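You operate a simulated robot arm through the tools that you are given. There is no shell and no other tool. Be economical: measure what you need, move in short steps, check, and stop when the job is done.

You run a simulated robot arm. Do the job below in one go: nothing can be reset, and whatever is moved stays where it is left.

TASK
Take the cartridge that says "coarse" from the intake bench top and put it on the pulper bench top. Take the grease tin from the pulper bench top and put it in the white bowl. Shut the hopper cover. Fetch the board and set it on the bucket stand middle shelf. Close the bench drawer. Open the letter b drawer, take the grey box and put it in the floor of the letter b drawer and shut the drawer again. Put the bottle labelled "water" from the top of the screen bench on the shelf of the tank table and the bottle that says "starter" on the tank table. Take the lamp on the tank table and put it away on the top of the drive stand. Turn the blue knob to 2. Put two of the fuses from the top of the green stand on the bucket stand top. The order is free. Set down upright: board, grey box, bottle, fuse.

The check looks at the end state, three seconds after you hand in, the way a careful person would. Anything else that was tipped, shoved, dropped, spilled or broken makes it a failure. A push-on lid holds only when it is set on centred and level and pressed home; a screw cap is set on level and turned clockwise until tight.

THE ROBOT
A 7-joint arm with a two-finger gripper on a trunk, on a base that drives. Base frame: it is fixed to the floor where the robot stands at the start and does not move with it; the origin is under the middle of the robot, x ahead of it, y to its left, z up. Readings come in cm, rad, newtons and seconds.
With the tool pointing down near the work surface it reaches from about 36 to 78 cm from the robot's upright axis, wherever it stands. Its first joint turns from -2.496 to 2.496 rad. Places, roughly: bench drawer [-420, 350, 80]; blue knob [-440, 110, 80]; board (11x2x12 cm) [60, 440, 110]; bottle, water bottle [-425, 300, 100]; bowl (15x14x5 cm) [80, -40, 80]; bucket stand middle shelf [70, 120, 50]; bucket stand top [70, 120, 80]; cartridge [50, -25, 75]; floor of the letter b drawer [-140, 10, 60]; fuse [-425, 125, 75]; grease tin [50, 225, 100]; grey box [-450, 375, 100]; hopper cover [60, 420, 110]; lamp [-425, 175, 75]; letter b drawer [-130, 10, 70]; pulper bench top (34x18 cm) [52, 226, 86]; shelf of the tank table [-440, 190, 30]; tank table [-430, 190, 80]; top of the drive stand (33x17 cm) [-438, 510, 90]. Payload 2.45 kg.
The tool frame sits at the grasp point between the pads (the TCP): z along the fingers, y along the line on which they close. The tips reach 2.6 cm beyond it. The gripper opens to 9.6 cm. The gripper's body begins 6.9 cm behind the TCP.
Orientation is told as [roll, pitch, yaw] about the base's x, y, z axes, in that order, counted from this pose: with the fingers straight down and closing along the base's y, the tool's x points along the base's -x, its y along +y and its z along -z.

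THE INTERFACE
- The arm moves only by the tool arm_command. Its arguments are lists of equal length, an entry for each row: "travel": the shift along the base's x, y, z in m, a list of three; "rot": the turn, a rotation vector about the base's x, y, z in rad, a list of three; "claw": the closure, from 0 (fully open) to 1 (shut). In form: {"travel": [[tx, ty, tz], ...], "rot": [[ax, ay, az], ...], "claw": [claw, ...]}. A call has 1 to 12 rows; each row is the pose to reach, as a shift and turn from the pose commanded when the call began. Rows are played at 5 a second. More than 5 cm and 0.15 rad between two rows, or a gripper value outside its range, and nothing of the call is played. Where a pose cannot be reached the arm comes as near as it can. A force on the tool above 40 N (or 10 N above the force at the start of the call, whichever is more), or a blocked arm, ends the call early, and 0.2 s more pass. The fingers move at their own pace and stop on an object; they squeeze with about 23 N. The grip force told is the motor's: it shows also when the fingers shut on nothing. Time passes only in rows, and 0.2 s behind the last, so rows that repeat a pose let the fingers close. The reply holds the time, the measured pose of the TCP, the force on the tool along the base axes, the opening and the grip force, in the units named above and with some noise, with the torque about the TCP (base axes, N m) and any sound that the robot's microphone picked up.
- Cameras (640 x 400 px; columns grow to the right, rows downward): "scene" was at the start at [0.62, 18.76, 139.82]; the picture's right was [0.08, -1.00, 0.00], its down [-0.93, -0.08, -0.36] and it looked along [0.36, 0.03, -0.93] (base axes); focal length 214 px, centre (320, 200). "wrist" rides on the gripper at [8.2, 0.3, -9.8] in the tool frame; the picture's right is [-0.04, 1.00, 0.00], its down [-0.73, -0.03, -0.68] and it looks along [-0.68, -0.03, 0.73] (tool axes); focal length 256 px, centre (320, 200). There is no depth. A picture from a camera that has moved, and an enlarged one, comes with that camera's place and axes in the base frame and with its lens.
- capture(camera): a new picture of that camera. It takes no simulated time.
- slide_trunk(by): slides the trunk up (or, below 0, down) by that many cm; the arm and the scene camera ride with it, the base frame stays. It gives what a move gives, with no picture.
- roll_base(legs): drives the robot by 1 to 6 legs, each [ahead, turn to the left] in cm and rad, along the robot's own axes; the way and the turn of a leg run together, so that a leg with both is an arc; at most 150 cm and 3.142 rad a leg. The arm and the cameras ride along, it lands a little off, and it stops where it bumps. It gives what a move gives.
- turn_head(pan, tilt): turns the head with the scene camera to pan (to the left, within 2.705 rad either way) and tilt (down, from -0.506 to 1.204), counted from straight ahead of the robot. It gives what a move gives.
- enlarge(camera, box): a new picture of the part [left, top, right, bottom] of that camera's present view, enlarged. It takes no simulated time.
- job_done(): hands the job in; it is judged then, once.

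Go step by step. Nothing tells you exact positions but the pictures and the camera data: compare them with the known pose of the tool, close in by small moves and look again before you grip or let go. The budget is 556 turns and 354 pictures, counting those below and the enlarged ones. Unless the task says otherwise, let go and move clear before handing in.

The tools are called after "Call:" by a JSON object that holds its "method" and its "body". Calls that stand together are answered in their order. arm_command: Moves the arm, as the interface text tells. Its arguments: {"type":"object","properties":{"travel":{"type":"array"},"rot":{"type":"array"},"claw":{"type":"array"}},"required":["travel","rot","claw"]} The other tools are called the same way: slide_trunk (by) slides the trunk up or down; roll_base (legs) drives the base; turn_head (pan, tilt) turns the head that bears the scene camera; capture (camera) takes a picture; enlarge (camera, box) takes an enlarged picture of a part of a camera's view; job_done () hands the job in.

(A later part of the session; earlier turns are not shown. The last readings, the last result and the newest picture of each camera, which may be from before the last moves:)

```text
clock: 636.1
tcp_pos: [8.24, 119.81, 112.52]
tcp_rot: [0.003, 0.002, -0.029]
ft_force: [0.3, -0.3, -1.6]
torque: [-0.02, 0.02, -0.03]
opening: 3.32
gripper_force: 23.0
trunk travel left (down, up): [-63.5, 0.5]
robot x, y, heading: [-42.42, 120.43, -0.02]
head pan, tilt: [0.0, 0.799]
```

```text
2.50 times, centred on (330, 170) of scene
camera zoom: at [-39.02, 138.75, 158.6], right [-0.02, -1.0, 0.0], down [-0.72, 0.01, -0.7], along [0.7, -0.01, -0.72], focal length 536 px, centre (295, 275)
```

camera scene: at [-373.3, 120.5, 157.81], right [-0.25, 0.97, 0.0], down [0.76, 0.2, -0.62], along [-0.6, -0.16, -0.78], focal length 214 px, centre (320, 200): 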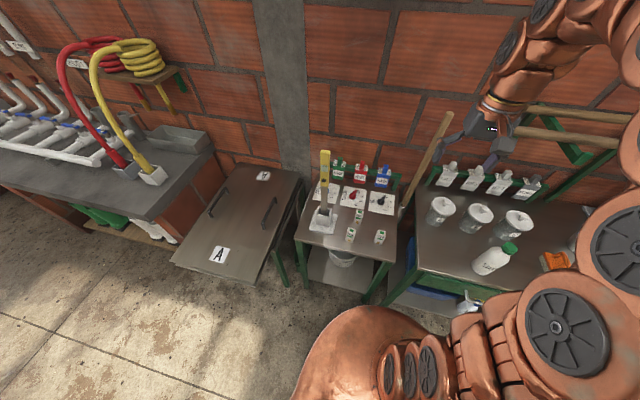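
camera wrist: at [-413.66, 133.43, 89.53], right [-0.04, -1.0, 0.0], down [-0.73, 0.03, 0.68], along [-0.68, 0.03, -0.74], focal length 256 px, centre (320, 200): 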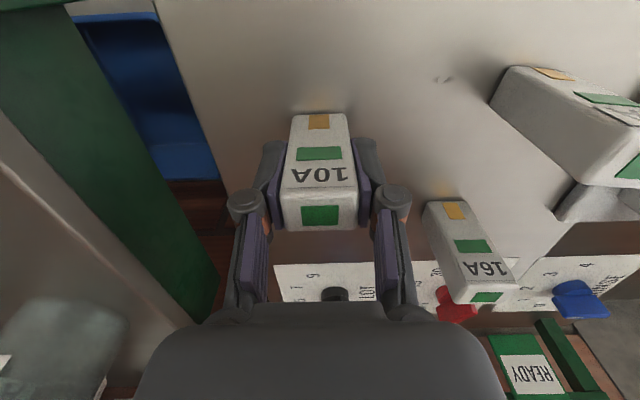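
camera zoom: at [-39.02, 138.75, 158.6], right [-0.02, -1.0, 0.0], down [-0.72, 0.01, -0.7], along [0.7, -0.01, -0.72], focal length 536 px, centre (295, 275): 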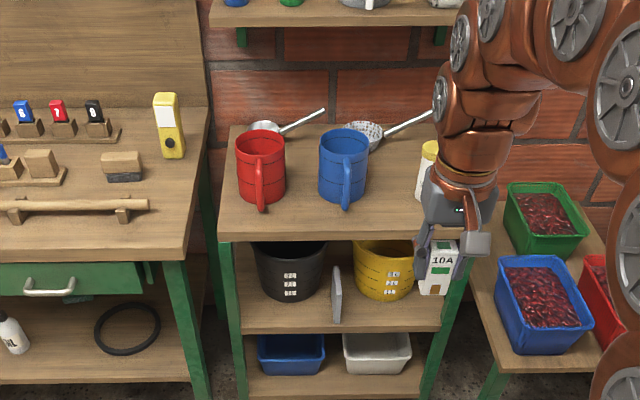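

Bucket-stand top: front strip is free. Drive in and place the fuse at about (57,135) between the jugs.

Call:
{"method": "roll_base", "body": {"legs": [[48, 0]]}}

Call:
{"method": "arm_command", "body": {"travel": [[0, 0.04, 0], [0, 0.08, 0], [0, 0.12, 0], [0, 0.155, -0.01], [0, 0.16, -0.05], [0, 0.16, -0.09], [0, 0.16, -0.13]], "rot": [[0, 0, 0], [0, 0, 0], [0, 0, 0], [0, 0, 0], [0, 0, 0], [0, 0, 0], [0, 0, 0]], "claw": [1, 1, 1, 1, 1, 1, 1]}}

Call:
{"method": "capture", "body": {"camera": "wrist"}}

Call:
{"method": "capture", "body": {"camera": "scene"}}

```text
clock: 638.9
tcp_pos: [56.25, 119.29, 112.6]
tcp_rot: [0.001, 0.003, -0.028]
ft_force: [0.5, -0.1, -1.3]
torque: [-0.01, 0.0, 0.01]
opening: 3.36
gripper_force: 23.3
trunk travel left (down, up): [-63.5, 0.5]
robot x, y, heading: [5.48, 119.93, -0.016]
head pan, tilt: [0.0, 0.799]
```

```text
clock: 640.5
tcp_pos: [56.33, 135.36, 99.65]
tcp_rot: [0.001, 0.002, -0.026]
ft_force: [-0.3, 0.0, -0.6]
torque: [0.05, -0.02, 0.01]
opening: 3.35
gripper_force: 23.1
trunk travel left (down, up): [-63.5, 0.5]
robot x, y, heading: [5.54, 120.01, -0.015]
head pan, tilt: [0.0, 0.799]
```

```text
175 pictures are left
camera wrist: at [48.09, 135.82, 109.37], right [0.07, 1.0, 0.0], down [0.73, -0.05, 0.68], along [0.68, -0.04, -0.74], focal length 256 px, centre (320, 200)
```

wrist: 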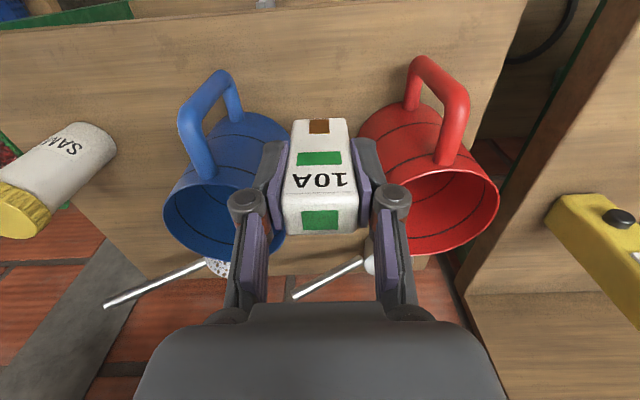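

```text
174 pictures are left
camera scene: at [9.0, 138.0, 158.6], right [-0.01, -1.0, 0.0], down [-0.72, 0.01, -0.7], along [0.7, -0.01, -0.72], focal length 214 px, centre (320, 200)
```

scene: 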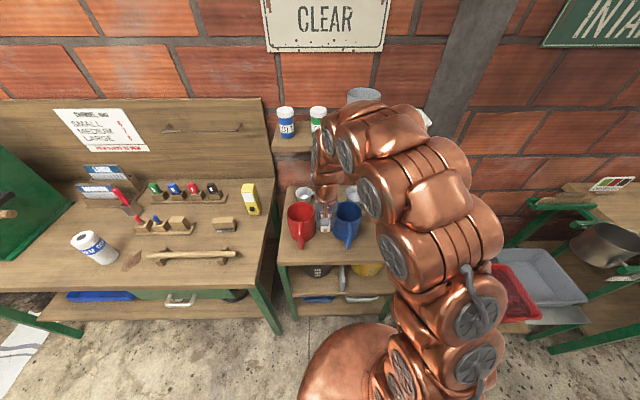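

Call:
{"method": "arm_command", "body": {"travel": [[0, -0.004, -0.045], [0, -0.004, -0.09], [0, -0.004, -0.135], [0, -0.004, -0.165], [0, -0.004, -0.175], [0, -0.004, -0.18], [0, -0.004, -0.185], [0, -0.004, -0.19], [0, -0.004, -0.195], [0, -0.004, -0.2], [0, -0.004, -0.205], [0, -0.004, -0.21]], "rot": [[0, 0, 0], [0, 0, 0], [0, 0, 0], [0, 0, 0], [0, 0, 0], [0, 0, 0], [0, 0, 0], [0, 0, 0], [0, 0, 0], [0, 0, 0], [0, 0, 0], [0, 0, 0]], "claw": [1, 1, 1, 1, 1, 1, 1, 1, 1, 1, 1, 1]}}

```text
clock: 641.7
tcp_pos: [56.35, 134.9, 82.64]
tcp_rot: [0.002, -0.003, -0.024]
ft_force: [-8.2, -3.3, 20.0]
torque: [-0.45, 0.3, -0.13]
opening: 3.36
gripper_force: 23.1
trunk travel left (down, up): [-63.5, 0.5]
robot x, y, heading: [5.54, 119.68, -0.013]
head pan, tilt: [0.0, 0.799]
stopped in row 6: the force on the tool passed its limit at 54 N (the readings are from after the stop); the commanded pose is now the measured one
```

Call:
{"method": "capture", "body": {"camera": "wrist"}}

```text
173 pictures are left
camera wrist: at [48.13, 135.4, 92.38], right [0.06, 1.0, 0.0], down [0.73, -0.05, 0.68], along [0.68, -0.04, -0.73], focal length 256 px, centre (320, 200)
```

wrist: 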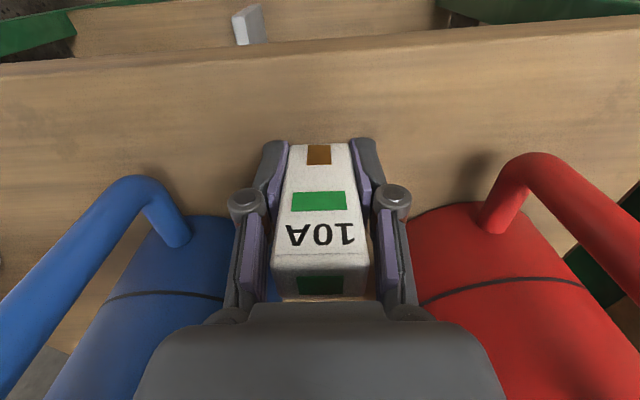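

Fuse is down (slid a little in the grip). Release and lift.

Call:
{"method": "arm_command", "body": {"travel": [[0, 0, 0.003], [0, 0, 0.003], [0, 0, 0.03], [0, 0, 0.07], [0, 0, 0.115], [0, 0, 0.16], [0, 0, 0.2], [0, 0, 0.24]], "rot": [[0, 0, 0], [0, 0, 0], [0, 0, 0], [0, 0, 0], [0, 0, 0], [0, 0, 0], [0, 0, 0], [0, 0, 0]], "claw": [0.5, 0.5, 0.5, 0.5, 0.5, 0.5, 0.5, 0.5]}}

Call:
{"method": "capture", "body": {"camera": "wrist"}}

```text
clock: 643.5
tcp_pos: [56.29, 134.93, 106.62]
tcp_rot: [0.001, -0.002, -0.023]
ft_force: [0.5, -0.5, 0.6]
torque: [-0.01, 0.0, -0.01]
opening: 4.81
gripper_force: 0.1
trunk travel left (down, up): [-63.5, 0.5]
robot x, y, heading: [5.58, 120.01, -0.01]
head pan, tilt: [0.0, 0.799]
```

```text
172 pictures are left
camera wrist: at [48.15, 135.42, 116.29], right [0.07, 1.0, 0.0], down [0.73, -0.05, 0.68], along [0.68, -0.04, -0.73], focal length 256 px, centre (320, 200)
```

wrist: 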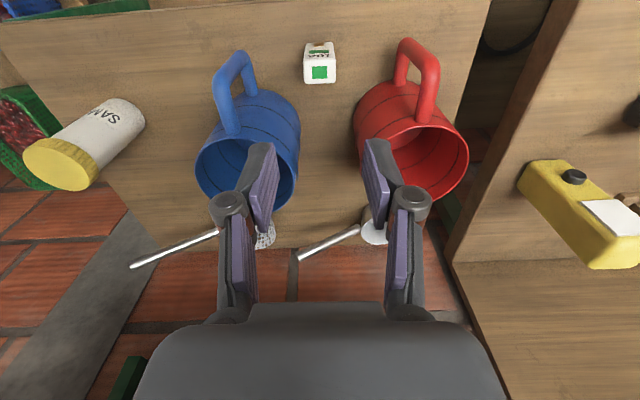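

First fuse is standing. Return for the second fuse.

Call:
{"method": "arm_command", "body": {"travel": [[-0.01, -0.04, 0.03], [-0.02, -0.08, 0.06], [-0.02, -0.12, 0.08], [-0.02, -0.15, 0.1]], "rot": [[0, 0, 0], [0, 0, 0], [0, 0, 0], [0, 0, 0]], "claw": [0.3, 0.3, 0.3, 0.3]}}

Call:
{"method": "roll_base", "body": {"legs": [[-47, 0], [0, 1.581], [77, 0], [0, 1.571], [145, 0], [145, 0]]}}

Call:
{"method": "roll_base", "body": {"legs": [[0, 1.571], [62, 0], [0, -1.571], [38, 0]]}}

Call:
{"method": "capture", "body": {"camera": "wrist"}}

```text
refused: row 1 steps farther than a row can; nothing moved
```

```text
clock: 671.4
tcp_pos: [-383.46, 177.35, 106.43]
tcp_rot: [0.002, -0.001, 3.141]
ft_force: [-0.7, -0.4, -0.4]
torque: [-0.01, 0.02, 0.01]
opening: 4.81
gripper_force: 0.1
trunk travel left (down, up): [-63.5, 0.5]
robot x, y, heading: [-333.34, 193.75, -3.126]
head pan, tilt: [0.0, 0.799]
```

```text
clock: 684.6
tcp_pos: [-420.09, 114.42, 106.46]
tcp_rot: [0.001, -0.002, -3.133]
ft_force: [-0.6, 0.2, 0.3]
torque: [0.0, -0.02, 0.0]
opening: 4.81
gripper_force: 0.1
trunk travel left (down, up): [-63.5, 0.5]
robot x, y, heading: [-370.26, 131.32, -3.12]
head pan, tilt: [0.0, 0.799]
```

```text
171 pictures are left
camera wrist: at [-411.94, 114.21, 116.25], right [-0.03, -1.0, 0.0], down [-0.73, 0.03, 0.68], along [-0.68, 0.02, -0.73], focal length 256 px, centre (320, 200)
```

wrist: 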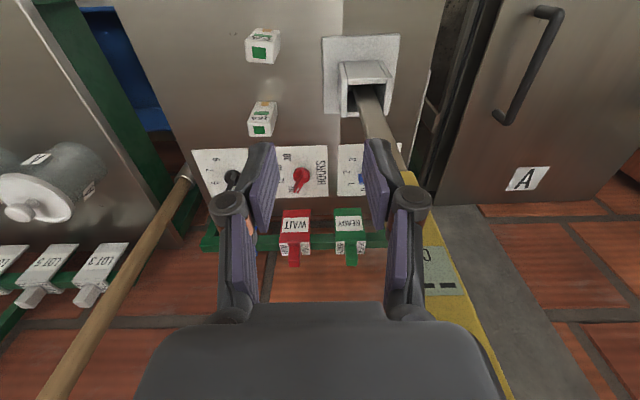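

Careful: the hand stopped very near the tall tool (not touched). Move straight away in +y, then over the 16A/6A fuses.

Call:
{"method": "arm_command", "body": {"travel": [[0, 0.03, 0], [0, 0.06, 0], [0, 0.07, 0.02]], "rot": [[0, 0, 0], [0, 0, 0], [0, 0, 0]], "claw": [0.5, 0.5, 0.5]}}

Call:
{"method": "capture", "body": {"camera": "wrist"}}

Call:
{"method": "turn_head", "body": {"pan": 0.3, "tilt": 0.8}}

Call:
{"method": "enlarge", "body": {"camera": "scene", "box": [240, 90, 440, 230]}}

```text
clock: 685.4
tcp_pos: [-420.1, 121.54, 108.45]
tcp_rot: [0.002, -0.002, -3.135]
ft_force: [0.0, 0.2, -0.6]
torque: [0.02, 0.03, 0.01]
opening: 4.78
gripper_force: 0.1
trunk travel left (down, up): [-63.5, 0.5]
robot x, y, heading: [-370.15, 131.17, -3.13]
head pan, tilt: [0.0, 0.799]
```

```text
170 pictures are left
camera wrist: at [-411.91, 121.26, 118.29], right [-0.03, -1.0, 0.0], down [-0.73, 0.03, 0.68], along [-0.68, 0.02, -0.73], focal length 256 px, centre (320, 200)
```

wrist: 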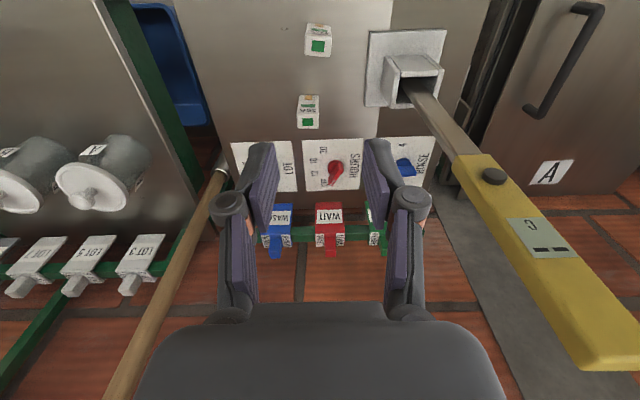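

```text
clock: 686.2
tcp_pos: [-420.04, 121.47, 108.57]
tcp_rot: [0.002, -0.002, -3.135]
ft_force: [0.1, -0.3, -0.1]
torque: [-0.03, -0.01, -0.02]
opening: 4.77
gripper_force: 0.1
trunk travel left (down, up): [-63.5, 0.5]
robot x, y, heading: [-369.82, 131.3, -3.122]
head pan, tilt: [0.3, 0.799]
```

```text
2.86 times, centred on (340, 160) of scene
camera zoom: at [-372.24, 110.67, 158.6], right [-0.31, 0.95, 0.0], down [0.68, 0.22, -0.7], along [-0.66, -0.22, -0.72], focal length 613 px, centre (263, 314)
```

zoom: 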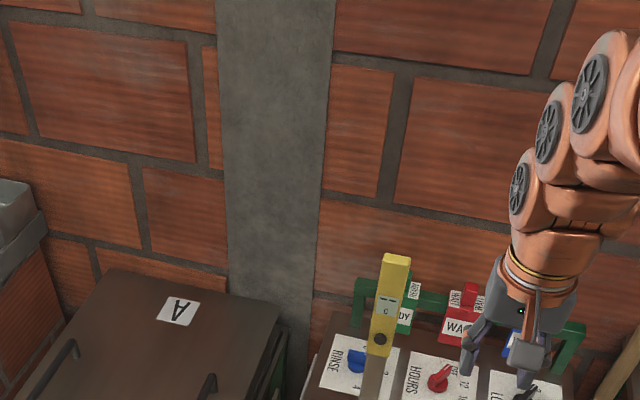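

6A fuse is right below at (-419.6,121.6). Descend, grip and lift.

Call:
{"method": "arm_command", "body": {"travel": [[0.003, 0.001, -0.045], [0.003, 0.001, -0.09], [0.003, 0.001, -0.135], [0.003, 0.001, -0.18], [0.003, 0.001, -0.18]], "rot": [[0, 0, 0], [0, 0, 0], [0, 0, 0], [0, 0, 0], [0, 0, 0]], "claw": [0.4, 0.4, 0.4, 0.4, 0.4]}}

Call:
{"method": "capture", "body": {"camera": "wrist"}}

```text
clock: 687.4
tcp_pos: [-419.67, 121.52, 90.32]
tcp_rot: [0.002, -0.002, -3.134]
ft_force: [-0.1, -0.9, -0.1]
torque: [0.0, -0.01, 0.0]
opening: 5.77
gripper_force: 0.0
trunk travel left (down, up): [-63.5, 0.5]
robot x, y, heading: [-369.97, 131.35, -3.127]
head pan, tilt: [0.3, 0.799]
```

```text
168 pictures are left
camera wrist: at [-411.55, 121.28, 100.17], right [-0.03, -1.0, 0.0], down [-0.73, 0.03, 0.68], along [-0.68, 0.02, -0.73], focal length 256 px, centre (320, 200)
```

wrist: 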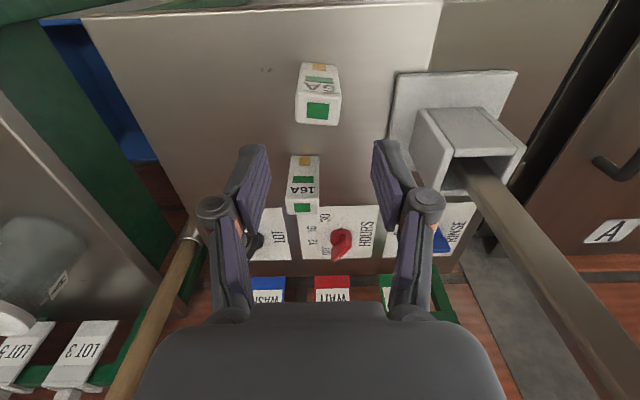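

Call:
{"method": "arm_command", "body": {"travel": [[0.0, 0.001, -0.045], [0.0, 0.001, -0.085], [0.0, 0.001, -0.107], [0.0, 0.001, -0.107], [0.0, 0.001, -0.107], [0.0, 0.001, -0.107], [0, 0.001, -0.06], [0, 0.001, -0.02], [0, 0.001, 0.02], [0, 0.001, 0.06]], "rot": [[0, 0, 0], [0, 0, 0], [0, 0, 0], [0, 0, 0], [0, 0, 0], [0, 0, 0], [0, 0, 0], [0, 0, 0], [0, 0, 0], [0, 0, 0]], "claw": [0.4, 0.4, 0.4, 1, 1, 1, 1, 1, 1, 1]}}

Call:
{"method": "capture", "body": {"camera": "wrist"}}

```text
clock: 689.6
tcp_pos: [-419.81, 121.56, 96.53]
tcp_rot: [0.0, -0.001, -3.135]
ft_force: [0.0, 0.7, -1.2]
torque: [-0.01, 0.02, 0.03]
opening: 3.3
gripper_force: 23.1
trunk travel left (down, up): [-63.5, 0.5]
robot x, y, heading: [-369.87, 131.04, -3.125]
head pan, tilt: [0.3, 0.799]
```

```text
167 pictures are left
camera wrist: at [-411.64, 121.35, 106.27], right [-0.03, -1.0, 0.0], down [-0.73, 0.03, 0.68], along [-0.68, 0.02, -0.73], focal length 256 px, centre (320, 200)
```

wrist: 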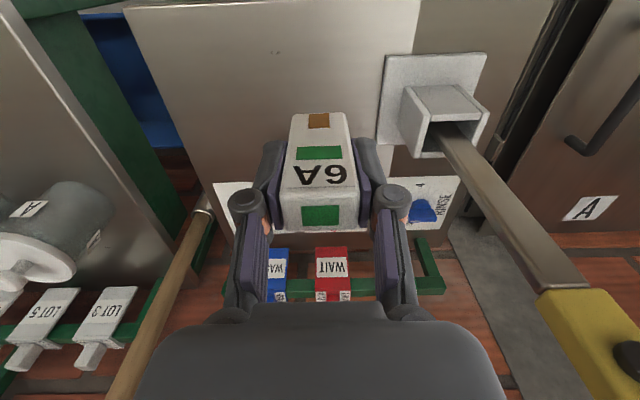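

Second fuse gripped. Lift, recentre, and drive back to the bucket stand.

Call:
{"method": "arm_command", "body": {"travel": [[0, 0.01, 0.04], [0, 0.03, 0.08], [0, 0.06, 0.11], [0, 0.09, 0.13], [0, 0.1, 0.16]], "rot": [[0, 0, 0], [0, 0, 0], [0, 0, 0], [0, 0, 0], [0, 0, 0]], "claw": [1, 1, 1, 1, 1]}}

Call:
{"method": "roll_base", "body": {"legs": [[-40, 0], [0, -1.587], [67, 0], [0, -1.571], [145, 0], [145, 0]]}}

Call:
{"method": "roll_base", "body": {"legs": [[0, -1.571], [78, 0], [0, 1.571]]}}

Call:
{"method": "turn_head", "body": {"pan": 0.0, "tilt": 0.8}}

Call:
{"method": "capture", "body": {"camera": "scene"}}

```text
clock: 690.8
tcp_pos: [-419.84, 131.69, 112.53]
tcp_rot: [0.002, -0.001, -3.134]
ft_force: [-1.6, 0.5, -1.0]
torque: [-0.01, -0.03, 0.02]
opening: 3.32
gripper_force: 22.9
trunk travel left (down, up): [-63.5, 0.5]
robot x, y, heading: [-369.9, 131.23, -3.123]
head pan, tilt: [0.3, 0.799]
```

```text
clock: 718.0
tcp_pos: [11.63, 199.85, 112.51]
tcp_rot: [0.002, -0.002, 0.003]
ft_force: [0.7, 0.8, 0.0]
torque: [-0.01, 0.04, -0.01]
opening: 3.35
gripper_force: 23.4
trunk travel left (down, up): [-63.5, 0.5]
robot x, y, heading: [-38.43, 200.64, 0.013]
head pan, tilt: [0.3, 0.799]
```

```text
clock: 729.9
tcp_pos: [12.9, 121.77, 112.63]
tcp_rot: [0.002, 0.0, 0.005]
ft_force: [0.5, 0.1, -1.7]
torque: [-0.03, 0.04, 0.02]
opening: 3.35
gripper_force: 22.5
trunk travel left (down, up): [-63.5, 0.5]
robot x, y, heading: [-37.28, 122.51, 0.015]
head pan, tilt: [0.3, 0.799]
```

```text
clock: 730.6
tcp_pos: [12.82, 121.74, 112.5]
tcp_rot: [0.004, -0.002, 0.003]
ft_force: [0.4, 0.1, -0.3]
torque: [-0.02, 0.0, 0.01]
opening: 3.34
gripper_force: 22.8
trunk travel left (down, up): [-63.5, 0.5]
robot x, y, heading: [-36.92, 122.26, 0.009]
head pan, tilt: [0.0, 0.799]
```

```text
166 pictures are left
camera scene: at [-34.17, 140.73, 158.6], right [0.01, -1.0, 0.0], down [-0.72, -0.01, -0.7], along [0.7, 0.01, -0.72], focal length 214 px, centre (320, 200)
```

scene: 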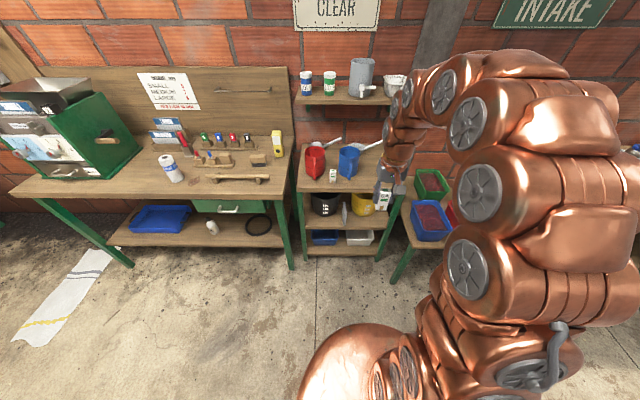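

Call:
{"method": "roll_base", "body": {"legs": [[43, 0]]}}

Call:
{"method": "arm_command", "body": {"travel": [[0, -0.03, 0], [0, -0.06, -0.02], [0, -0.06, -0.06], [0, -0.06, -0.1], [0, -0.06, -0.14]], "rot": [[0, 0, 0], [0, 0, 0], [0, 0, 0], [0, 0, 0], [0, 0, 0]], "claw": [1, 1, 1, 1, 1]}}

Call:
{"method": "capture", "body": {"camera": "wrist"}}

```text
clock: 733.3
tcp_pos: [55.58, 122.23, 112.56]
tcp_rot: [0.001, -0.003, 0.002]
ft_force: [0.3, 0.1, -1.4]
torque: [0.0, -0.02, -0.01]
opening: 3.32
gripper_force: 22.7
trunk travel left (down, up): [-63.5, 0.5]
robot x, y, heading: [5.63, 122.72, 0.013]
head pan, tilt: [0.0, 0.799]
```

```text
clock: 734.5
tcp_pos: [55.57, 116.11, 98.54]
tcp_rot: [0.001, 0.0, 0.003]
ft_force: [-0.4, -0.3, -0.6]
torque: [0.02, -0.01, 0.01]
opening: 3.34
gripper_force: 23.1
trunk travel left (down, up): [-63.5, 0.5]
robot x, y, heading: [5.8, 123.11, 0.015]
head pan, tilt: [0.0, 0.799]
```

```text
165 pictures are left
camera wrist: at [47.35, 116.47, 108.26], right [0.04, 1.0, 0.0], down [0.73, -0.03, 0.68], along [0.68, -0.02, -0.73], focal length 256 px, centre (320, 200)
```

wrist: 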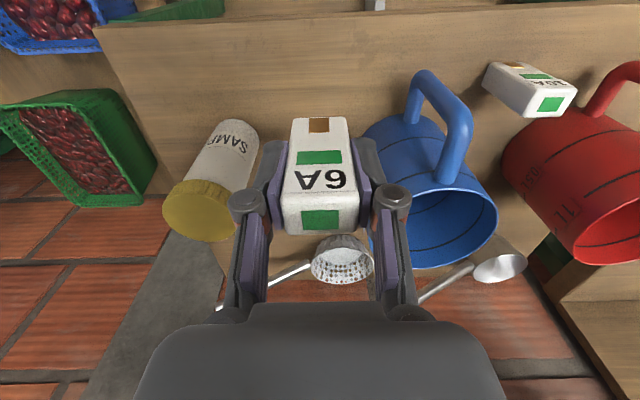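

Call:
{"method": "arm_command", "body": {"travel": [[0, 0.001, -0.045], [0, 0.001, -0.09], [0, 0.001, -0.115], [0, 0.001, -0.123], [0, 0.001, -0.128], [0, 0.001, -0.132], [0, 0.001, -0.136], [0, 0.001, -0.14], [0, 0.001, -0.144]], "rot": [[0, 0, 0], [0, 0, 0], [0, 0, 0], [0, 0, 0], [0, 0, 0], [0, 0, 0], [0, 0, 0], [0, 0, 0], [0, 0, 0]], "claw": [1, 1, 1, 1, 1, 1, 1, 1, 1]}}

Call:
{"method": "capture", "body": {"camera": "wrist"}}

```text
clock: 736.5
tcp_pos: [55.5, 116.49, 84.12]
tcp_rot: [0.002, -0.001, 0.004]
ft_force: [0.6, 0.6, 14.7]
torque: [-0.01, -0.02, 0.03]
opening: 3.33
gripper_force: 22.7
trunk travel left (down, up): [-63.5, 0.5]
robot x, y, heading: [5.55, 122.78, 0.012]
head pan, tilt: [0.0, 0.799]
```

```text
164 pictures are left
camera wrist: at [47.37, 116.69, 93.91], right [0.04, 1.0, 0.0], down [0.73, -0.03, 0.68], along [0.68, -0.02, -0.73], focal length 256 px, centre (320, 200)
```

wrist: 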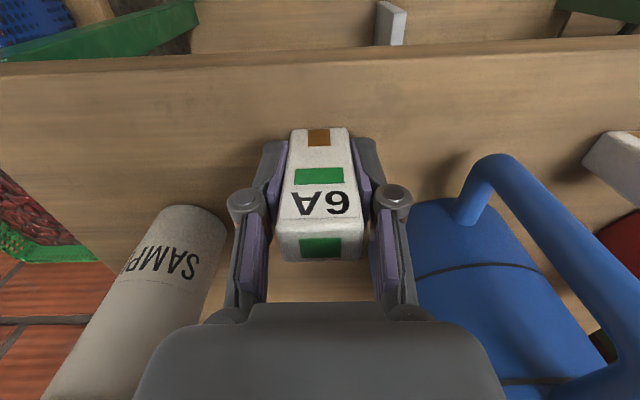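

Down on the surface. Release and lift.

Call:
{"method": "arm_command", "body": {"travel": [[0, 0, 0.003], [0, 0, 0.003], [0, 0, 0.03], [0, 0, 0.07], [0, 0, 0.115], [0, 0, 0.16], [0, 0, 0.2], [0, 0.02, 0.24], [0, 0.045, 0.28], [0, 0.06, 0.3]], "rot": [[0, 0, 0], [0, 0, 0], [0, 0, 0], [0, 0, 0], [0, 0, 0], [0, 0, 0], [0, 0, 0], [0, 0, 0], [0, 0, 0], [0, 0, 0]], "claw": [0.5, 0.5, 0.5, 0.5, 0.5, 0.5, 0.5, 0.5, 0.5, 0.5]}}

Call:
{"method": "capture", "body": {"camera": "wrist"}}

```text
clock: 738.7
tcp_pos: [55.7, 122.3, 114.12]
tcp_rot: [0.002, 0.0, 0.003]
ft_force: [-0.1, 0.3, -1.0]
torque: [-0.01, 0.05, -0.02]
opening: 4.81
gripper_force: 0.1
trunk travel left (down, up): [-63.5, 0.5]
robot x, y, heading: [5.64, 122.65, 0.01]
head pan, tilt: [0.0, 0.799]
```

```text
163 pictures are left
camera wrist: at [47.52, 122.74, 123.87], right [0.04, 1.0, 0.0], down [0.73, -0.03, 0.68], along [0.68, -0.02, -0.73], focal length 256 px, centre (320, 200)
```

wrist: 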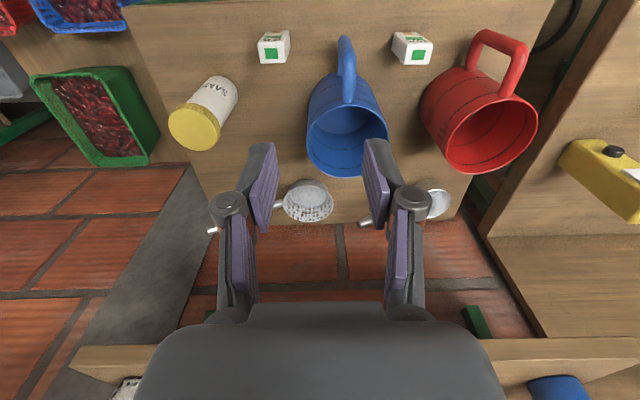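

Both fuses stand. Next, the letter B drawer: drive to face the samples bench.

Call:
{"method": "roll_base", "body": {"legs": [[-42, 0], [0, -1.58], [111, 0], [0, -1.571]]}}

Call:
{"method": "turn_head", "body": {"pan": 0.2, "tilt": 0.6}}

Call:
{"method": "capture", "body": {"camera": "scene"}}

Call:
{"method": "enlarge", "body": {"camera": "scene", "box": [200, 130, 440, 290]}}

```text
clock: 754.1
tcp_pos: [-85.53, 12.19, 114.02]
tcp_rot: [0.002, -0.002, -3.127]
ft_force: [0.1, 0.3, -1.1]
torque: [0.05, -0.03, 0.01]
opening: 4.81
gripper_force: 0.1
trunk travel left (down, up): [-63.5, 0.5]
robot x, y, heading: [-35.56, 12.65, -3.119]
head pan, tilt: [0.0, 0.799]
```

```text
clock: 754.9
tcp_pos: [-85.53, 12.15, 113.94]
tcp_rot: [0.001, -0.002, -3.125]
ft_force: [0.8, 0.4, 0.4]
torque: [0.01, 0.02, 0.03]
opening: 4.82
gripper_force: 0.1
trunk travel left (down, up): [-63.5, 0.5]
robot x, y, heading: [-35.45, 12.14, -3.114]
head pan, tilt: [0.201, 0.6]
```

```text
162 pictures are left
camera scene: at [-38.63, -7.65, 160.28], right [-0.22, 0.97, 0.0], down [0.55, 0.13, -0.82], along [-0.8, -0.19, -0.57], focal length 214 px, centre (320, 200)
```

scene: 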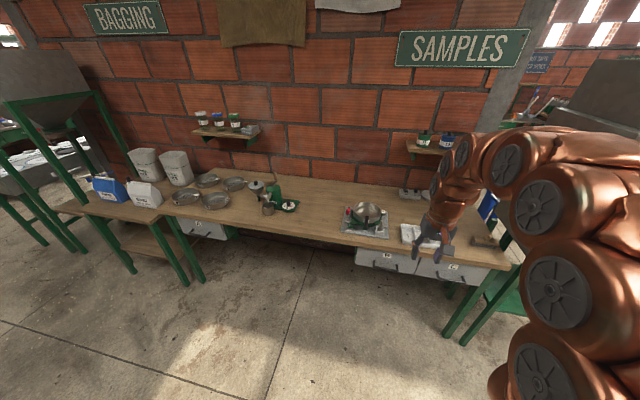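

```text
2.50 times, centred on (320, 210) of scene
camera zoom: at [-38.63, -7.65, 160.28], right [-0.22, 0.97, 0.0], down [0.55, 0.13, -0.82], along [-0.8, -0.19, -0.57], focal length 536 px, centre (320, 175)
```

zoom: 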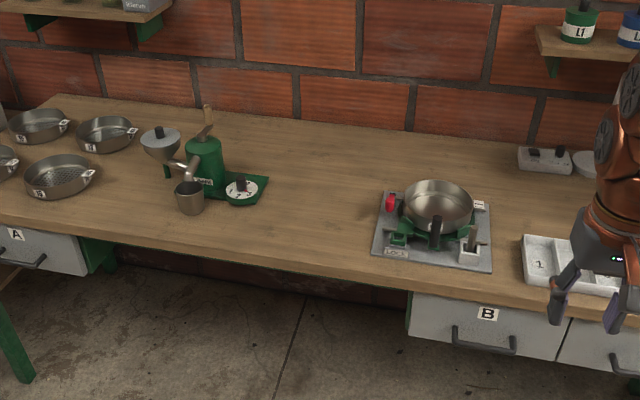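

B handle at about (-113.5,8.7,70). Lower the trunk and bring the hand horizontal.

Call:
{"method": "slide_trunk", "body": {"by": -37}}

Call:
{"method": "arm_command", "body": {"travel": [[-0.01, 0, 0], [-0.02, 0, 0], [-0.03, 0, 0], [-0.04, 0, 0], [-0.05, 0, 0], [-0.06, 0, 0], [-0.07, 0, 0], [-0.08, 0, 0], [-0.09, 0, 0], [-0.1, 0, 0], [-0.1, -0.01, -0.02], [-0.1, -0.02, -0.04]], "rot": [[0, 0.13, 0], [0, 0.26, 0], [0, 0.39, 0], [0, 0.52, 0], [0, 0.65, 0], [0, 0.78, 0], [0, 0.91, 0], [0, 1.04, 0], [0, 1.17, 0], [0, 1.3, 0], [0, 1.43, 0], [0, 1.56, 0]], "claw": [0.4, 0.4, 0.4, 0.4, 0.4, 0.4, 0.4, 0.4, 0.4, 0.4, 0.4, 0.4]}}

Call:
{"method": "arm_command", "body": {"travel": [[0, 0, 0], [0, 0, 0], [0, 0, 0], [0, 0, 0], [0, 0, 0], [0, 0, 0], [0, 0, 0], [0, 0, 0], [0, 0, 0], [0, 0, 0], [0, 0, 0]], "rot": [[-0.142, 0, 0], [-0.284, 0, 0], [-0.426, 0, 0], [-0.568, 0, 0], [-0.71, 0, 0], [-0.852, 0, 0], [-0.994, 0, 0], [-1.136, 0, 0], [-1.278, 0, 0], [-1.42, 0, 0], [-1.56, 0, 0]], "claw": [0.4, 0.4, 0.4, 0.4, 0.4, 0.4, 0.4, 0.4, 0.4, 0.4, 0.4]}}

Call:
{"method": "capture", "body": {"camera": "wrist"}}

Call:
{"method": "capture", "body": {"camera": "scene"}}

```text
clock: 758.4
tcp_pos: [-85.56, 12.15, 77.1]
tcp_rot: [0.002, -0.002, -3.127]
ft_force: [0.2, 0.2, 0.4]
torque: [0.02, -0.03, 0.01]
opening: 4.79
gripper_force: 0.0
trunk travel left (down, up): [-26.5, 37.5]
robot x, y, heading: [-35.57, 12.29, -3.114]
head pan, tilt: [0.201, 0.6]
```

```text
clock: 761.0
tcp_pos: [-102.48, 10.03, 78.32]
tcp_rot: [-0.196, -1.489, -2.942]
ft_force: [-0.1, -0.8, -0.6]
torque: [0.01, 0.04, -0.02]
opening: 5.74
gripper_force: 0.0
out of reach, approached as far as the arm can: row 9, 10, 11, 12
trunk travel left (down, up): [-26.5, 37.5]
robot x, y, heading: [-35.83, 12.24, -3.116]
head pan, tilt: [0.201, 0.6]
```

```text
clock: 763.4
tcp_pos: [-103.15, 9.96, 78.57]
tcp_rot: [1.571, -0.022, 1.655]
ft_force: [0.4, 0.1, 0.2]
torque: [0.04, 0.0, 0.02]
opening: 5.78
gripper_force: 0.1
out of reach, approached as far as the arm can: row 3, 4, 5, 6, 7, 8, 9, 10, 11
trunk travel left (down, up): [-26.5, 37.5]
robot x, y, heading: [-35.46, 12.27, -3.109]
head pan, tilt: [0.201, 0.6]
```

```text
160 pictures are left
camera wrist: at [-92.81, 2.59, 78.67], right [0.0, 0.02, 1.0], down [0.61, 0.79, -0.01], along [-0.79, 0.61, -0.01], focal length 256 px, centre (320, 200)
```

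wrist: 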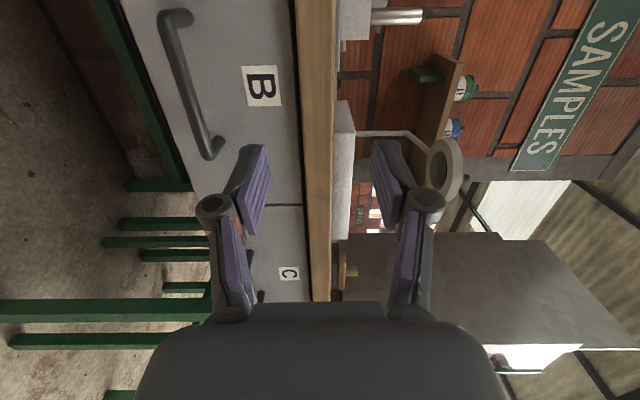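

```text
159 pictures are left
camera scene: at [-38.62, -7.64, 123.29], right [-0.23, 0.97, 0.0], down [0.55, 0.13, -0.83], along [-0.8, -0.19, -0.56], focal length 214 px, centre (320, 200)
```

scene: 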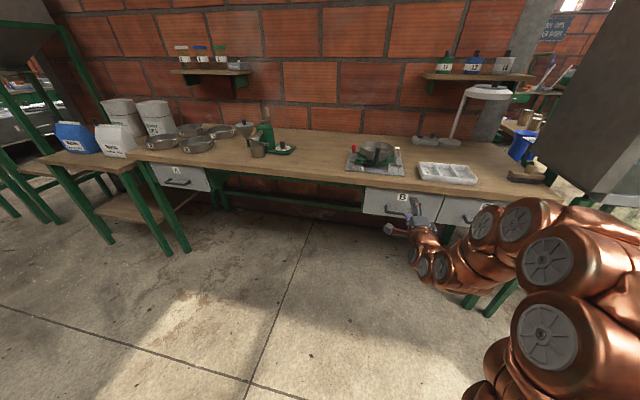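

Handle bar at z≈69, y≈8. Lower the trunk 9.5 cm and approach.

Call:
{"method": "slide_trunk", "body": {"by": -9.5}}

Call:
{"method": "arm_command", "body": {"travel": [[-0.015, -0.01, 0], [-0.03, -0.018, 0], [-0.05, -0.018, 0]], "rot": [[0, 0, 0], [0, 0, 0], [0, 0, 0]], "claw": [0.4, 0.4, 0.4]}}

Call:
{"method": "capture", "body": {"camera": "wrist"}}

```text
clock: 764.7
tcp_pos: [-103.27, 9.85, 69.01]
tcp_rot: [1.569, -0.027, 1.654]
ft_force: [-0.2, 0.2, -1.0]
torque: [-0.03, -0.02, 0.01]
opening: 5.76
gripper_force: 0.0
trunk travel left (down, up): [-17.0, 47.0]
robot x, y, heading: [-35.84, 12.13, -3.113]
head pan, tilt: [0.201, 0.6]
```

```text
clock: 765.5
tcp_pos: [-108.26, 8.13, 69.1]
tcp_rot: [1.571, -0.028, 1.654]
ft_force: [-0.3, 0.1, -0.2]
torque: [0.0, 0.05, 0.0]
opening: 5.76
gripper_force: 0.0
trunk travel left (down, up): [-17.0, 47.0]
robot x, y, heading: [-35.77, 12.06, -3.116]
head pan, tilt: [0.201, 0.6]
```

```text
158 pictures are left
camera wrist: at [-97.84, 0.83, 69.17], right [0.0, 0.01, 1.0], down [0.61, 0.79, -0.01], along [-0.79, 0.61, -0.01], focal length 256 px, centre (320, 200)
```

wrist: 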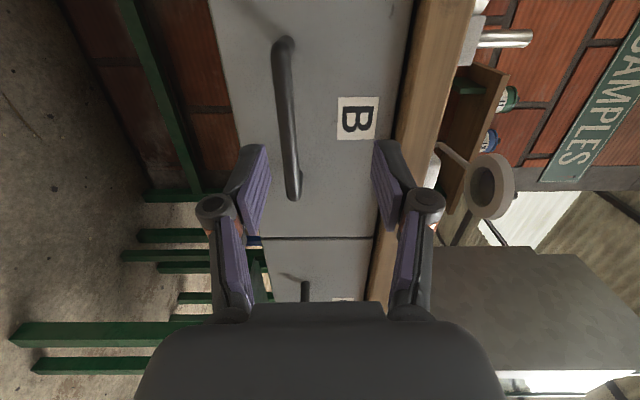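

Call:
{"method": "slide_trunk", "body": {"by": -2}}

Call:
{"method": "arm_command", "body": {"travel": [[-0.015, -0.003, 0], [-0.03, -0.003, 0], [-0.042, -0.003, 0]], "rot": [[0, 0, 0], [0, 0, 0], [0, 0, 0]], "claw": [0.4, 0.4, 0.4]}}

Call:
{"method": "capture", "body": {"camera": "wrist"}}

```text
clock: 766.2
tcp_pos: [-108.36, 8.11, 67.08]
tcp_rot: [1.57, -0.026, 1.653]
ft_force: [-0.9, 0.0, -0.7]
torque: [-0.02, 0.01, 0.01]
opening: 5.74
gripper_force: 0.1
trunk travel left (down, up): [-15.0, 49.0]
robot x, y, heading: [-35.47, 12.07, -3.114]
head pan, tilt: [0.201, 0.6]
```

```text
clock: 767.0
tcp_pos: [-112.53, 7.66, 67.12]
tcp_rot: [1.57, -0.026, 1.657]
ft_force: [-0.3, 0.6, 0.1]
torque: [0.0, 0.0, 0.01]
opening: 5.78
gripper_force: 0.1
trunk travel left (down, up): [-15.0, 49.0]
robot x, y, heading: [-35.56, 12.35, -3.116]
head pan, tilt: [0.201, 0.6]
```

```text
157 pictures are left
camera wrist: at [-102.05, 0.47, 67.16], right [0.0, 0.01, 1.0], down [0.61, 0.79, -0.01], along [-0.79, 0.61, -0.01], focal length 256 px, centre (320, 200)
```

wrist: 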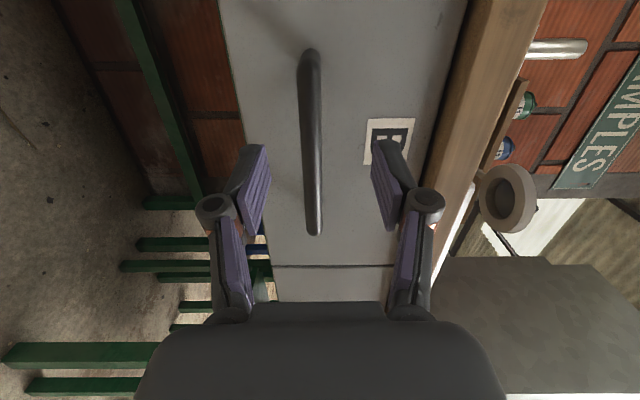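

Call:
{"method": "arm_command", "body": {"travel": [[-0.008, 0, 0], [-0.012, 0, 0], [-0.012, 0, 0], [-0.012, 0, 0], [-0.012, 0, 0]], "rot": [[0, 0, 0], [0, 0, 0], [0, 0, 0], [0, 0, 0], [0, 0, 0]], "claw": [0.4, 0.4, 1, 1, 1]}}

Call:
{"method": "capture", "body": {"camera": "wrist"}}

```text
clock: 768.2
tcp_pos: [-113.72, 7.79, 67.29]
tcp_rot: [1.572, -0.025, 1.653]
ft_force: [-0.1, -0.4, 0.2]
torque: [-0.01, -0.02, -0.05]
opening: 0.02
gripper_force: 15.3
trunk travel left (down, up): [-15.0, 49.0]
robot x, y, heading: [-35.16, 12.16, -3.113]
head pan, tilt: [0.201, 0.6]
```

```text
156 pictures are left
camera wrist: at [-103.23, 0.48, 67.25], right [0.0, 0.01, 1.0], down [0.61, 0.79, -0.01], along [-0.79, 0.61, -0.01], focal length 256 px, centre (320, 200)
```

wrist: 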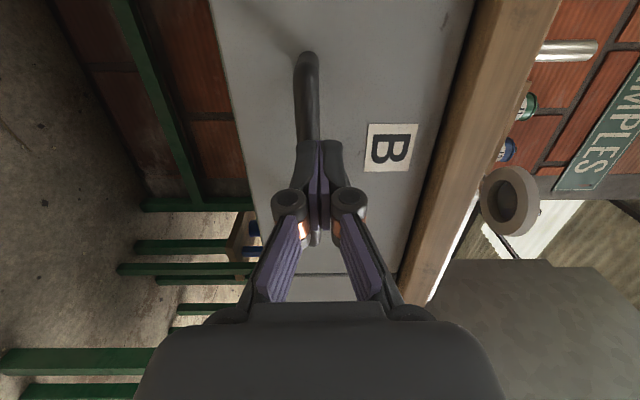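

The bar is a bit deeper. Open, advance until it is between the pads, and close again.

Call:
{"method": "arm_command", "body": {"travel": [[0, 0, 0], [0, 0, 0], [0, 0, 0], [-0.015, 0, 0], [-0.03, 0, 0], [-0.038, 0, 0], [-0.045, 0, 0]], "rot": [[0, 0, 0], [0, 0, 0], [0, 0, 0], [0, 0, 0], [0, 0, 0], [0, 0, 0], [0, 0, 0]], "claw": [0.4, 0.4, 0.4, 0.4, 0.4, 0.4, 0.4]}}

Call:
{"method": "capture", "body": {"camera": "wrist"}}

```text
clock: 769.8
tcp_pos: [-118.28, 7.86, 67.09]
tcp_rot: [1.569, -0.029, 1.653]
ft_force: [0.6, -0.1, 0.3]
torque: [0.0, 0.01, -0.03]
opening: 5.74
gripper_force: 0.1
trunk travel left (down, up): [-15.0, 49.0]
robot x, y, heading: [-35.51, 12.38, -3.114]
head pan, tilt: [0.201, 0.6]
```

```text
155 pictures are left
camera wrist: at [-107.79, 0.55, 67.21], right [0.0, 0.01, 1.0], down [0.62, 0.79, -0.01], along [-0.79, 0.61, -0.01], focal length 256 px, centre (320, 200)
```

wrist: 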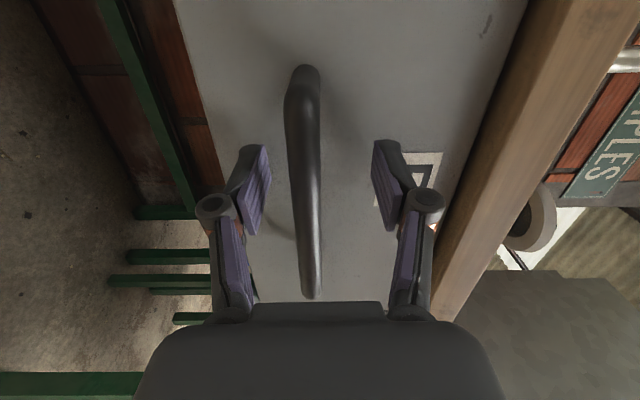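

Call:
{"method": "arm_command", "body": {"travel": [[0, 0, 0], [0, 0, 0], [0, 0, 0], [0, 0, 0]], "rot": [[0, 0, 0], [0, 0, 0], [0, 0, 0], [0, 0, 0]], "claw": [1, 1, 1, 1]}}

Call:
{"method": "capture", "body": {"camera": "wrist"}}

```text
clock: 770.8
tcp_pos: [-118.22, 7.85, 66.5]
tcp_rot: [1.562, -0.025, 1.655]
ft_force: [7.9, 4.9, -39.7]
torque: [-0.94, 0.43, -0.03]
opening: 1.24
gripper_force: 39.0
trunk travel left (down, up): [-15.0, 49.0]
robot x, y, heading: [-35.41, 12.17, -3.114]
head pan, tilt: [0.201, 0.6]
```

```text
154 pictures are left
camera wrist: at [-107.79, 0.52, 66.72], right [-0.01, 0.02, 1.0], down [0.61, 0.79, -0.01], along [-0.79, 0.61, -0.02], focal length 256 px, centre (320, 200)
```

wrist: 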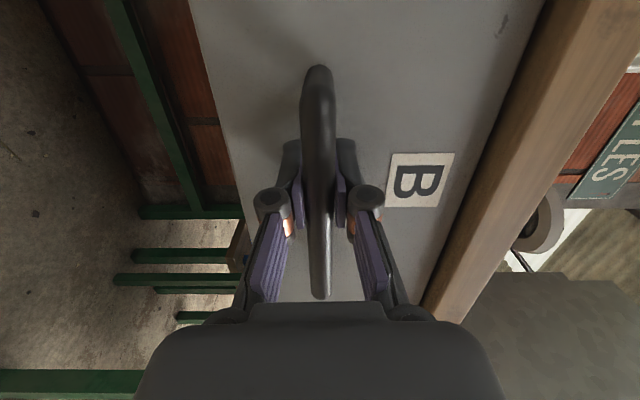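

Handle gripped; relax the vertical offset, then pull by reversing the base.

Call:
{"method": "arm_command", "body": {"travel": [[0, 0, -0.004], [0, 0, -0.007], [0.01, 0, -0.007], [0.03, 0, -0.007], [0.06, 0, -0.007]], "rot": [[0, 0, 0], [0, 0, 0], [0, 0, 0], [0, 0, 0], [0, 0, 0]], "claw": [1, 1, 1, 1, 1]}}

Call:
{"method": "capture", "body": {"camera": "wrist"}}

```text
clock: 772.0
tcp_pos: [-112.13, 7.78, 66.43]
tcp_rot: [1.575, -0.029, 1.656]
ft_force: [0.0, -2.1, -5.7]
torque: [-1.01, 0.0, 0.31]
opening: 1.25
gripper_force: 39.1
trunk travel left (down, up): [-15.0, 49.0]
robot x, y, heading: [-35.63, 12.44, -3.115]
head pan, tilt: [0.201, 0.6]
```

```text
153 pictures are left
camera wrist: at [-101.71, 0.53, 66.55], right [0.0, 0.01, 1.0], down [0.61, 0.79, -0.01], along [-0.79, 0.61, -0.01], focal length 256 px, centre (320, 200)
```

wrist: 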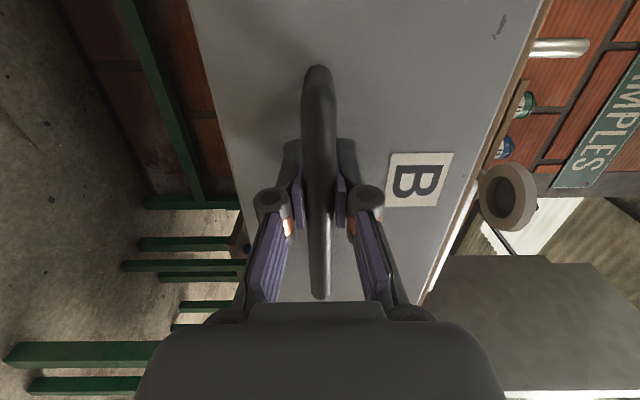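

Drawer is sliding out. Reverse the base 18 cm.

Call:
{"method": "roll_base", "body": {"legs": [[-18, 0]]}}

Call:
{"method": "capture", "body": {"camera": "scene"}}

```text
clock: 773.5
tcp_pos: [-94.16, 8.31, 66.48]
tcp_rot: [1.572, -0.027, 1.656]
ft_force: [0.3, -30.5, 13.5]
torque: [-0.91, -0.1, -0.22]
opening: 1.26
gripper_force: 38.9
trunk travel left (down, up): [-15.0, 49.0]
robot x, y, heading: [-17.16, 12.95, -3.111]
head pan, tilt: [0.201, 0.6]
```

```text
152 pictures are left
camera scene: at [-20.47, -7.28, 111.78], right [-0.23, 0.97, 0.0], down [0.55, 0.13, -0.83], along [-0.8, -0.19, -0.56], focal length 214 px, centre (320, 200)
```

scene: 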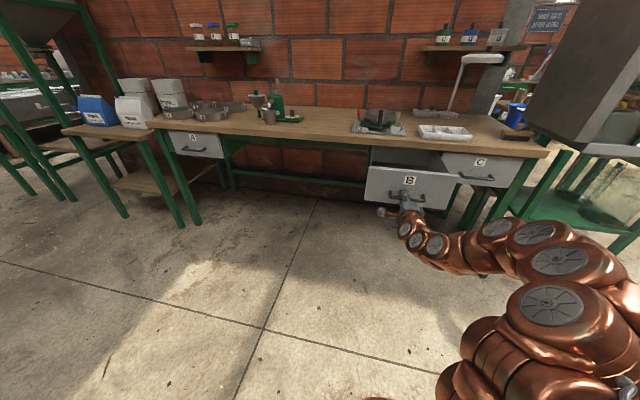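

Drawer B is open ~24 cm. Release the handle and back away.

Call:
{"method": "arm_command", "body": {"travel": [[0, 0, 0], [0, 0, 0], [0, 0, 0], [0.02, 0, 0], [0.05, 0, 0], [0.08, 0, 0]], "rot": [[0, 0, 0], [0, 0, 0], [0, 0, 0], [0, 0, 0], [0, 0, 0], [0, 0, 0]], "claw": [0.3, 0.3, 0.3, 0.3, 0.3, 0.3]}}

Call:
{"method": "roll_base", "body": {"legs": [[-20, 0]]}}

Call:
{"method": "slide_trunk", "body": {"by": 40}}

Call:
{"method": "slide_trunk", "body": {"by": 8.5}}

Call:
{"method": "capture", "body": {"camera": "scene"}}

```text
clock: 774.9
tcp_pos: [-86.06, 8.24, 66.44]
tcp_rot: [1.573, -0.028, 1.658]
ft_force: [-0.4, -0.1, 0.2]
torque: [-0.02, -0.01, 0.0]
opening: 6.71
gripper_force: 0.1
trunk travel left (down, up): [-15.0, 49.0]
robot x, y, heading: [-17.7, 12.55, -3.116]
head pan, tilt: [0.201, 0.6]
```

```text
clock: 776.5
tcp_pos: [-66.08, 8.86, 66.54]
tcp_rot: [1.572, -0.028, 1.656]
ft_force: [-1.0, -0.2, 0.2]
torque: [0.01, 0.01, 0.01]
opening: 6.73
gripper_force: 0.2
trunk travel left (down, up): [-15.0, 49.0]
robot x, y, heading: [2.5, 13.31, -3.115]
head pan, tilt: [0.201, 0.6]
```

```text
clock: 780.3
tcp_pos: [-66.27, 8.75, 106.57]
tcp_rot: [1.573, -0.029, 1.655]
ft_force: [0.7, -0.9, 0.0]
torque: [0.01, -0.03, 0.0]
opening: 6.71
gripper_force: 0.1
trunk travel left (down, up): [-55.0, 9.0]
robot x, y, heading: [2.18, 13.37, -3.116]
head pan, tilt: [0.201, 0.6]
```

```text
clock: 781.5
tcp_pos: [-66.08, 8.83, 115.0]
tcp_rot: [1.573, -0.027, 1.657]
ft_force: [-0.1, -0.7, -0.1]
torque: [-0.01, 0.02, 0.01]
opening: 6.73
gripper_force: 0.1
trunk travel left (down, up): [-63.5, 0.5]
robot x, y, heading: [2.77, 13.42, -3.115]
head pan, tilt: [0.201, 0.6]
```

```text
151 pictures are left
camera scene: at [-0.63, -6.63, 160.28], right [-0.23, 0.97, 0.0], down [0.55, 0.13, -0.83], along [-0.8, -0.19, -0.56], focal length 214 px, centre (320, 200)
```

scene: 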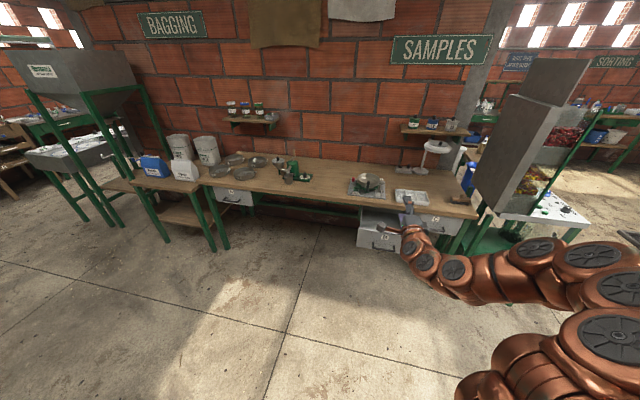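

Restore the hand to point down, then head west for the grey box.

Call:
{"method": "arm_command", "body": {"travel": [[0, 0, 0], [0, 0, 0], [0, 0, 0], [0, 0, 0], [0, 0, 0], [0, 0, 0], [0, 0, 0], [0, 0, 0], [0, 0, 0], [0, 0, 0], [0, 0, 0]], "rot": [[0.142, 0, 0], [0.284, 0, 0], [0.426, 0, 0], [0.568, 0, 0], [0.71, 0, 0], [0.852, 0, 0], [0.994, 0, 0], [1.136, 0, 0], [1.278, 0, 0], [1.42, 0, 0], [1.56, 0, 0]], "claw": [0, 0, 0, 0, 0, 0, 0, 0, 0, 0, 0]}}

Call:
{"method": "arm_command", "body": {"travel": [[0, 0, 0], [0.01, 0, 0.0], [0.02, 0, 0.0], [0.03, 0, 0.0], [0.04, 0, 0], [0.05, 0, 0], [0.06, 0, 0], [0.07, 0, 0], [0.08, 0, 0], [0.09, 0.01, 0], [0.1, 0.02, 0], [0.1, 0.03, 0]], "rot": [[0, -0.13, 0], [0, -0.26, 0], [0, -0.39, 0], [0, -0.52, 0], [0, -0.65, 0], [0, -0.78, 0], [0, -0.91, 0], [0, -1.04, 0], [0, -1.17, 0], [0, -1.3, 0], [0, -1.43, 0], [0, -1.54, 0]], "claw": [0, 0, 0, 0, 0, 0, 0, 0, 0, 0, 0, 0]}}

Call:
{"method": "capture", "body": {"camera": "wrist"}}

```text
clock: 783.9
tcp_pos: [-66.17, 8.72, 114.92]
tcp_rot: [-0.206, -1.481, -2.932]
ft_force: [0.6, 0.3, -0.3]
torque: [-0.02, -0.06, 0.02]
opening: 9.61
gripper_force: 0.0
trunk travel left (down, up): [-63.5, 0.5]
robot x, y, heading: [2.66, 13.55, -3.114]
head pan, tilt: [0.201, 0.6]
```

```text
clock: 786.5
tcp_pos: [-56.06, 11.94, 114.98]
tcp_rot: [0.003, 0.058, -3.124]
ft_force: [0.2, -0.4, 0.4]
torque: [0.0, 0.04, -0.01]
opening: 9.59
gripper_force: 0.0
trunk travel left (down, up): [-63.5, 0.5]
robot x, y, heading: [2.47, 12.92, -3.12]
head pan, tilt: [0.201, 0.6]
```

```text
150 pictures are left
camera wrist: at [-48.59, 11.65, 125.2], right [-0.02, -1.0, 0.0], down [-0.77, 0.02, 0.64], along [-0.64, 0.01, -0.77], focal length 256 px, centre (320, 200)
```

wrist: 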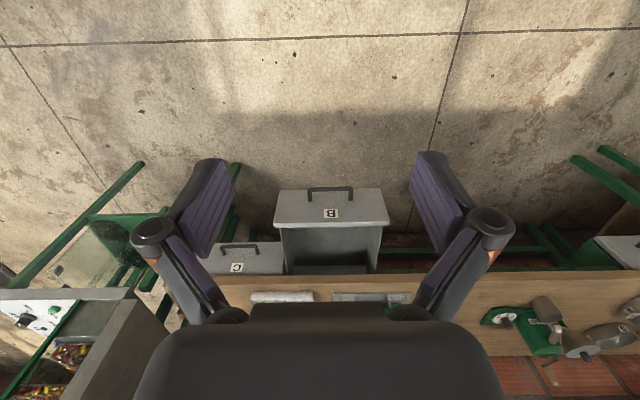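

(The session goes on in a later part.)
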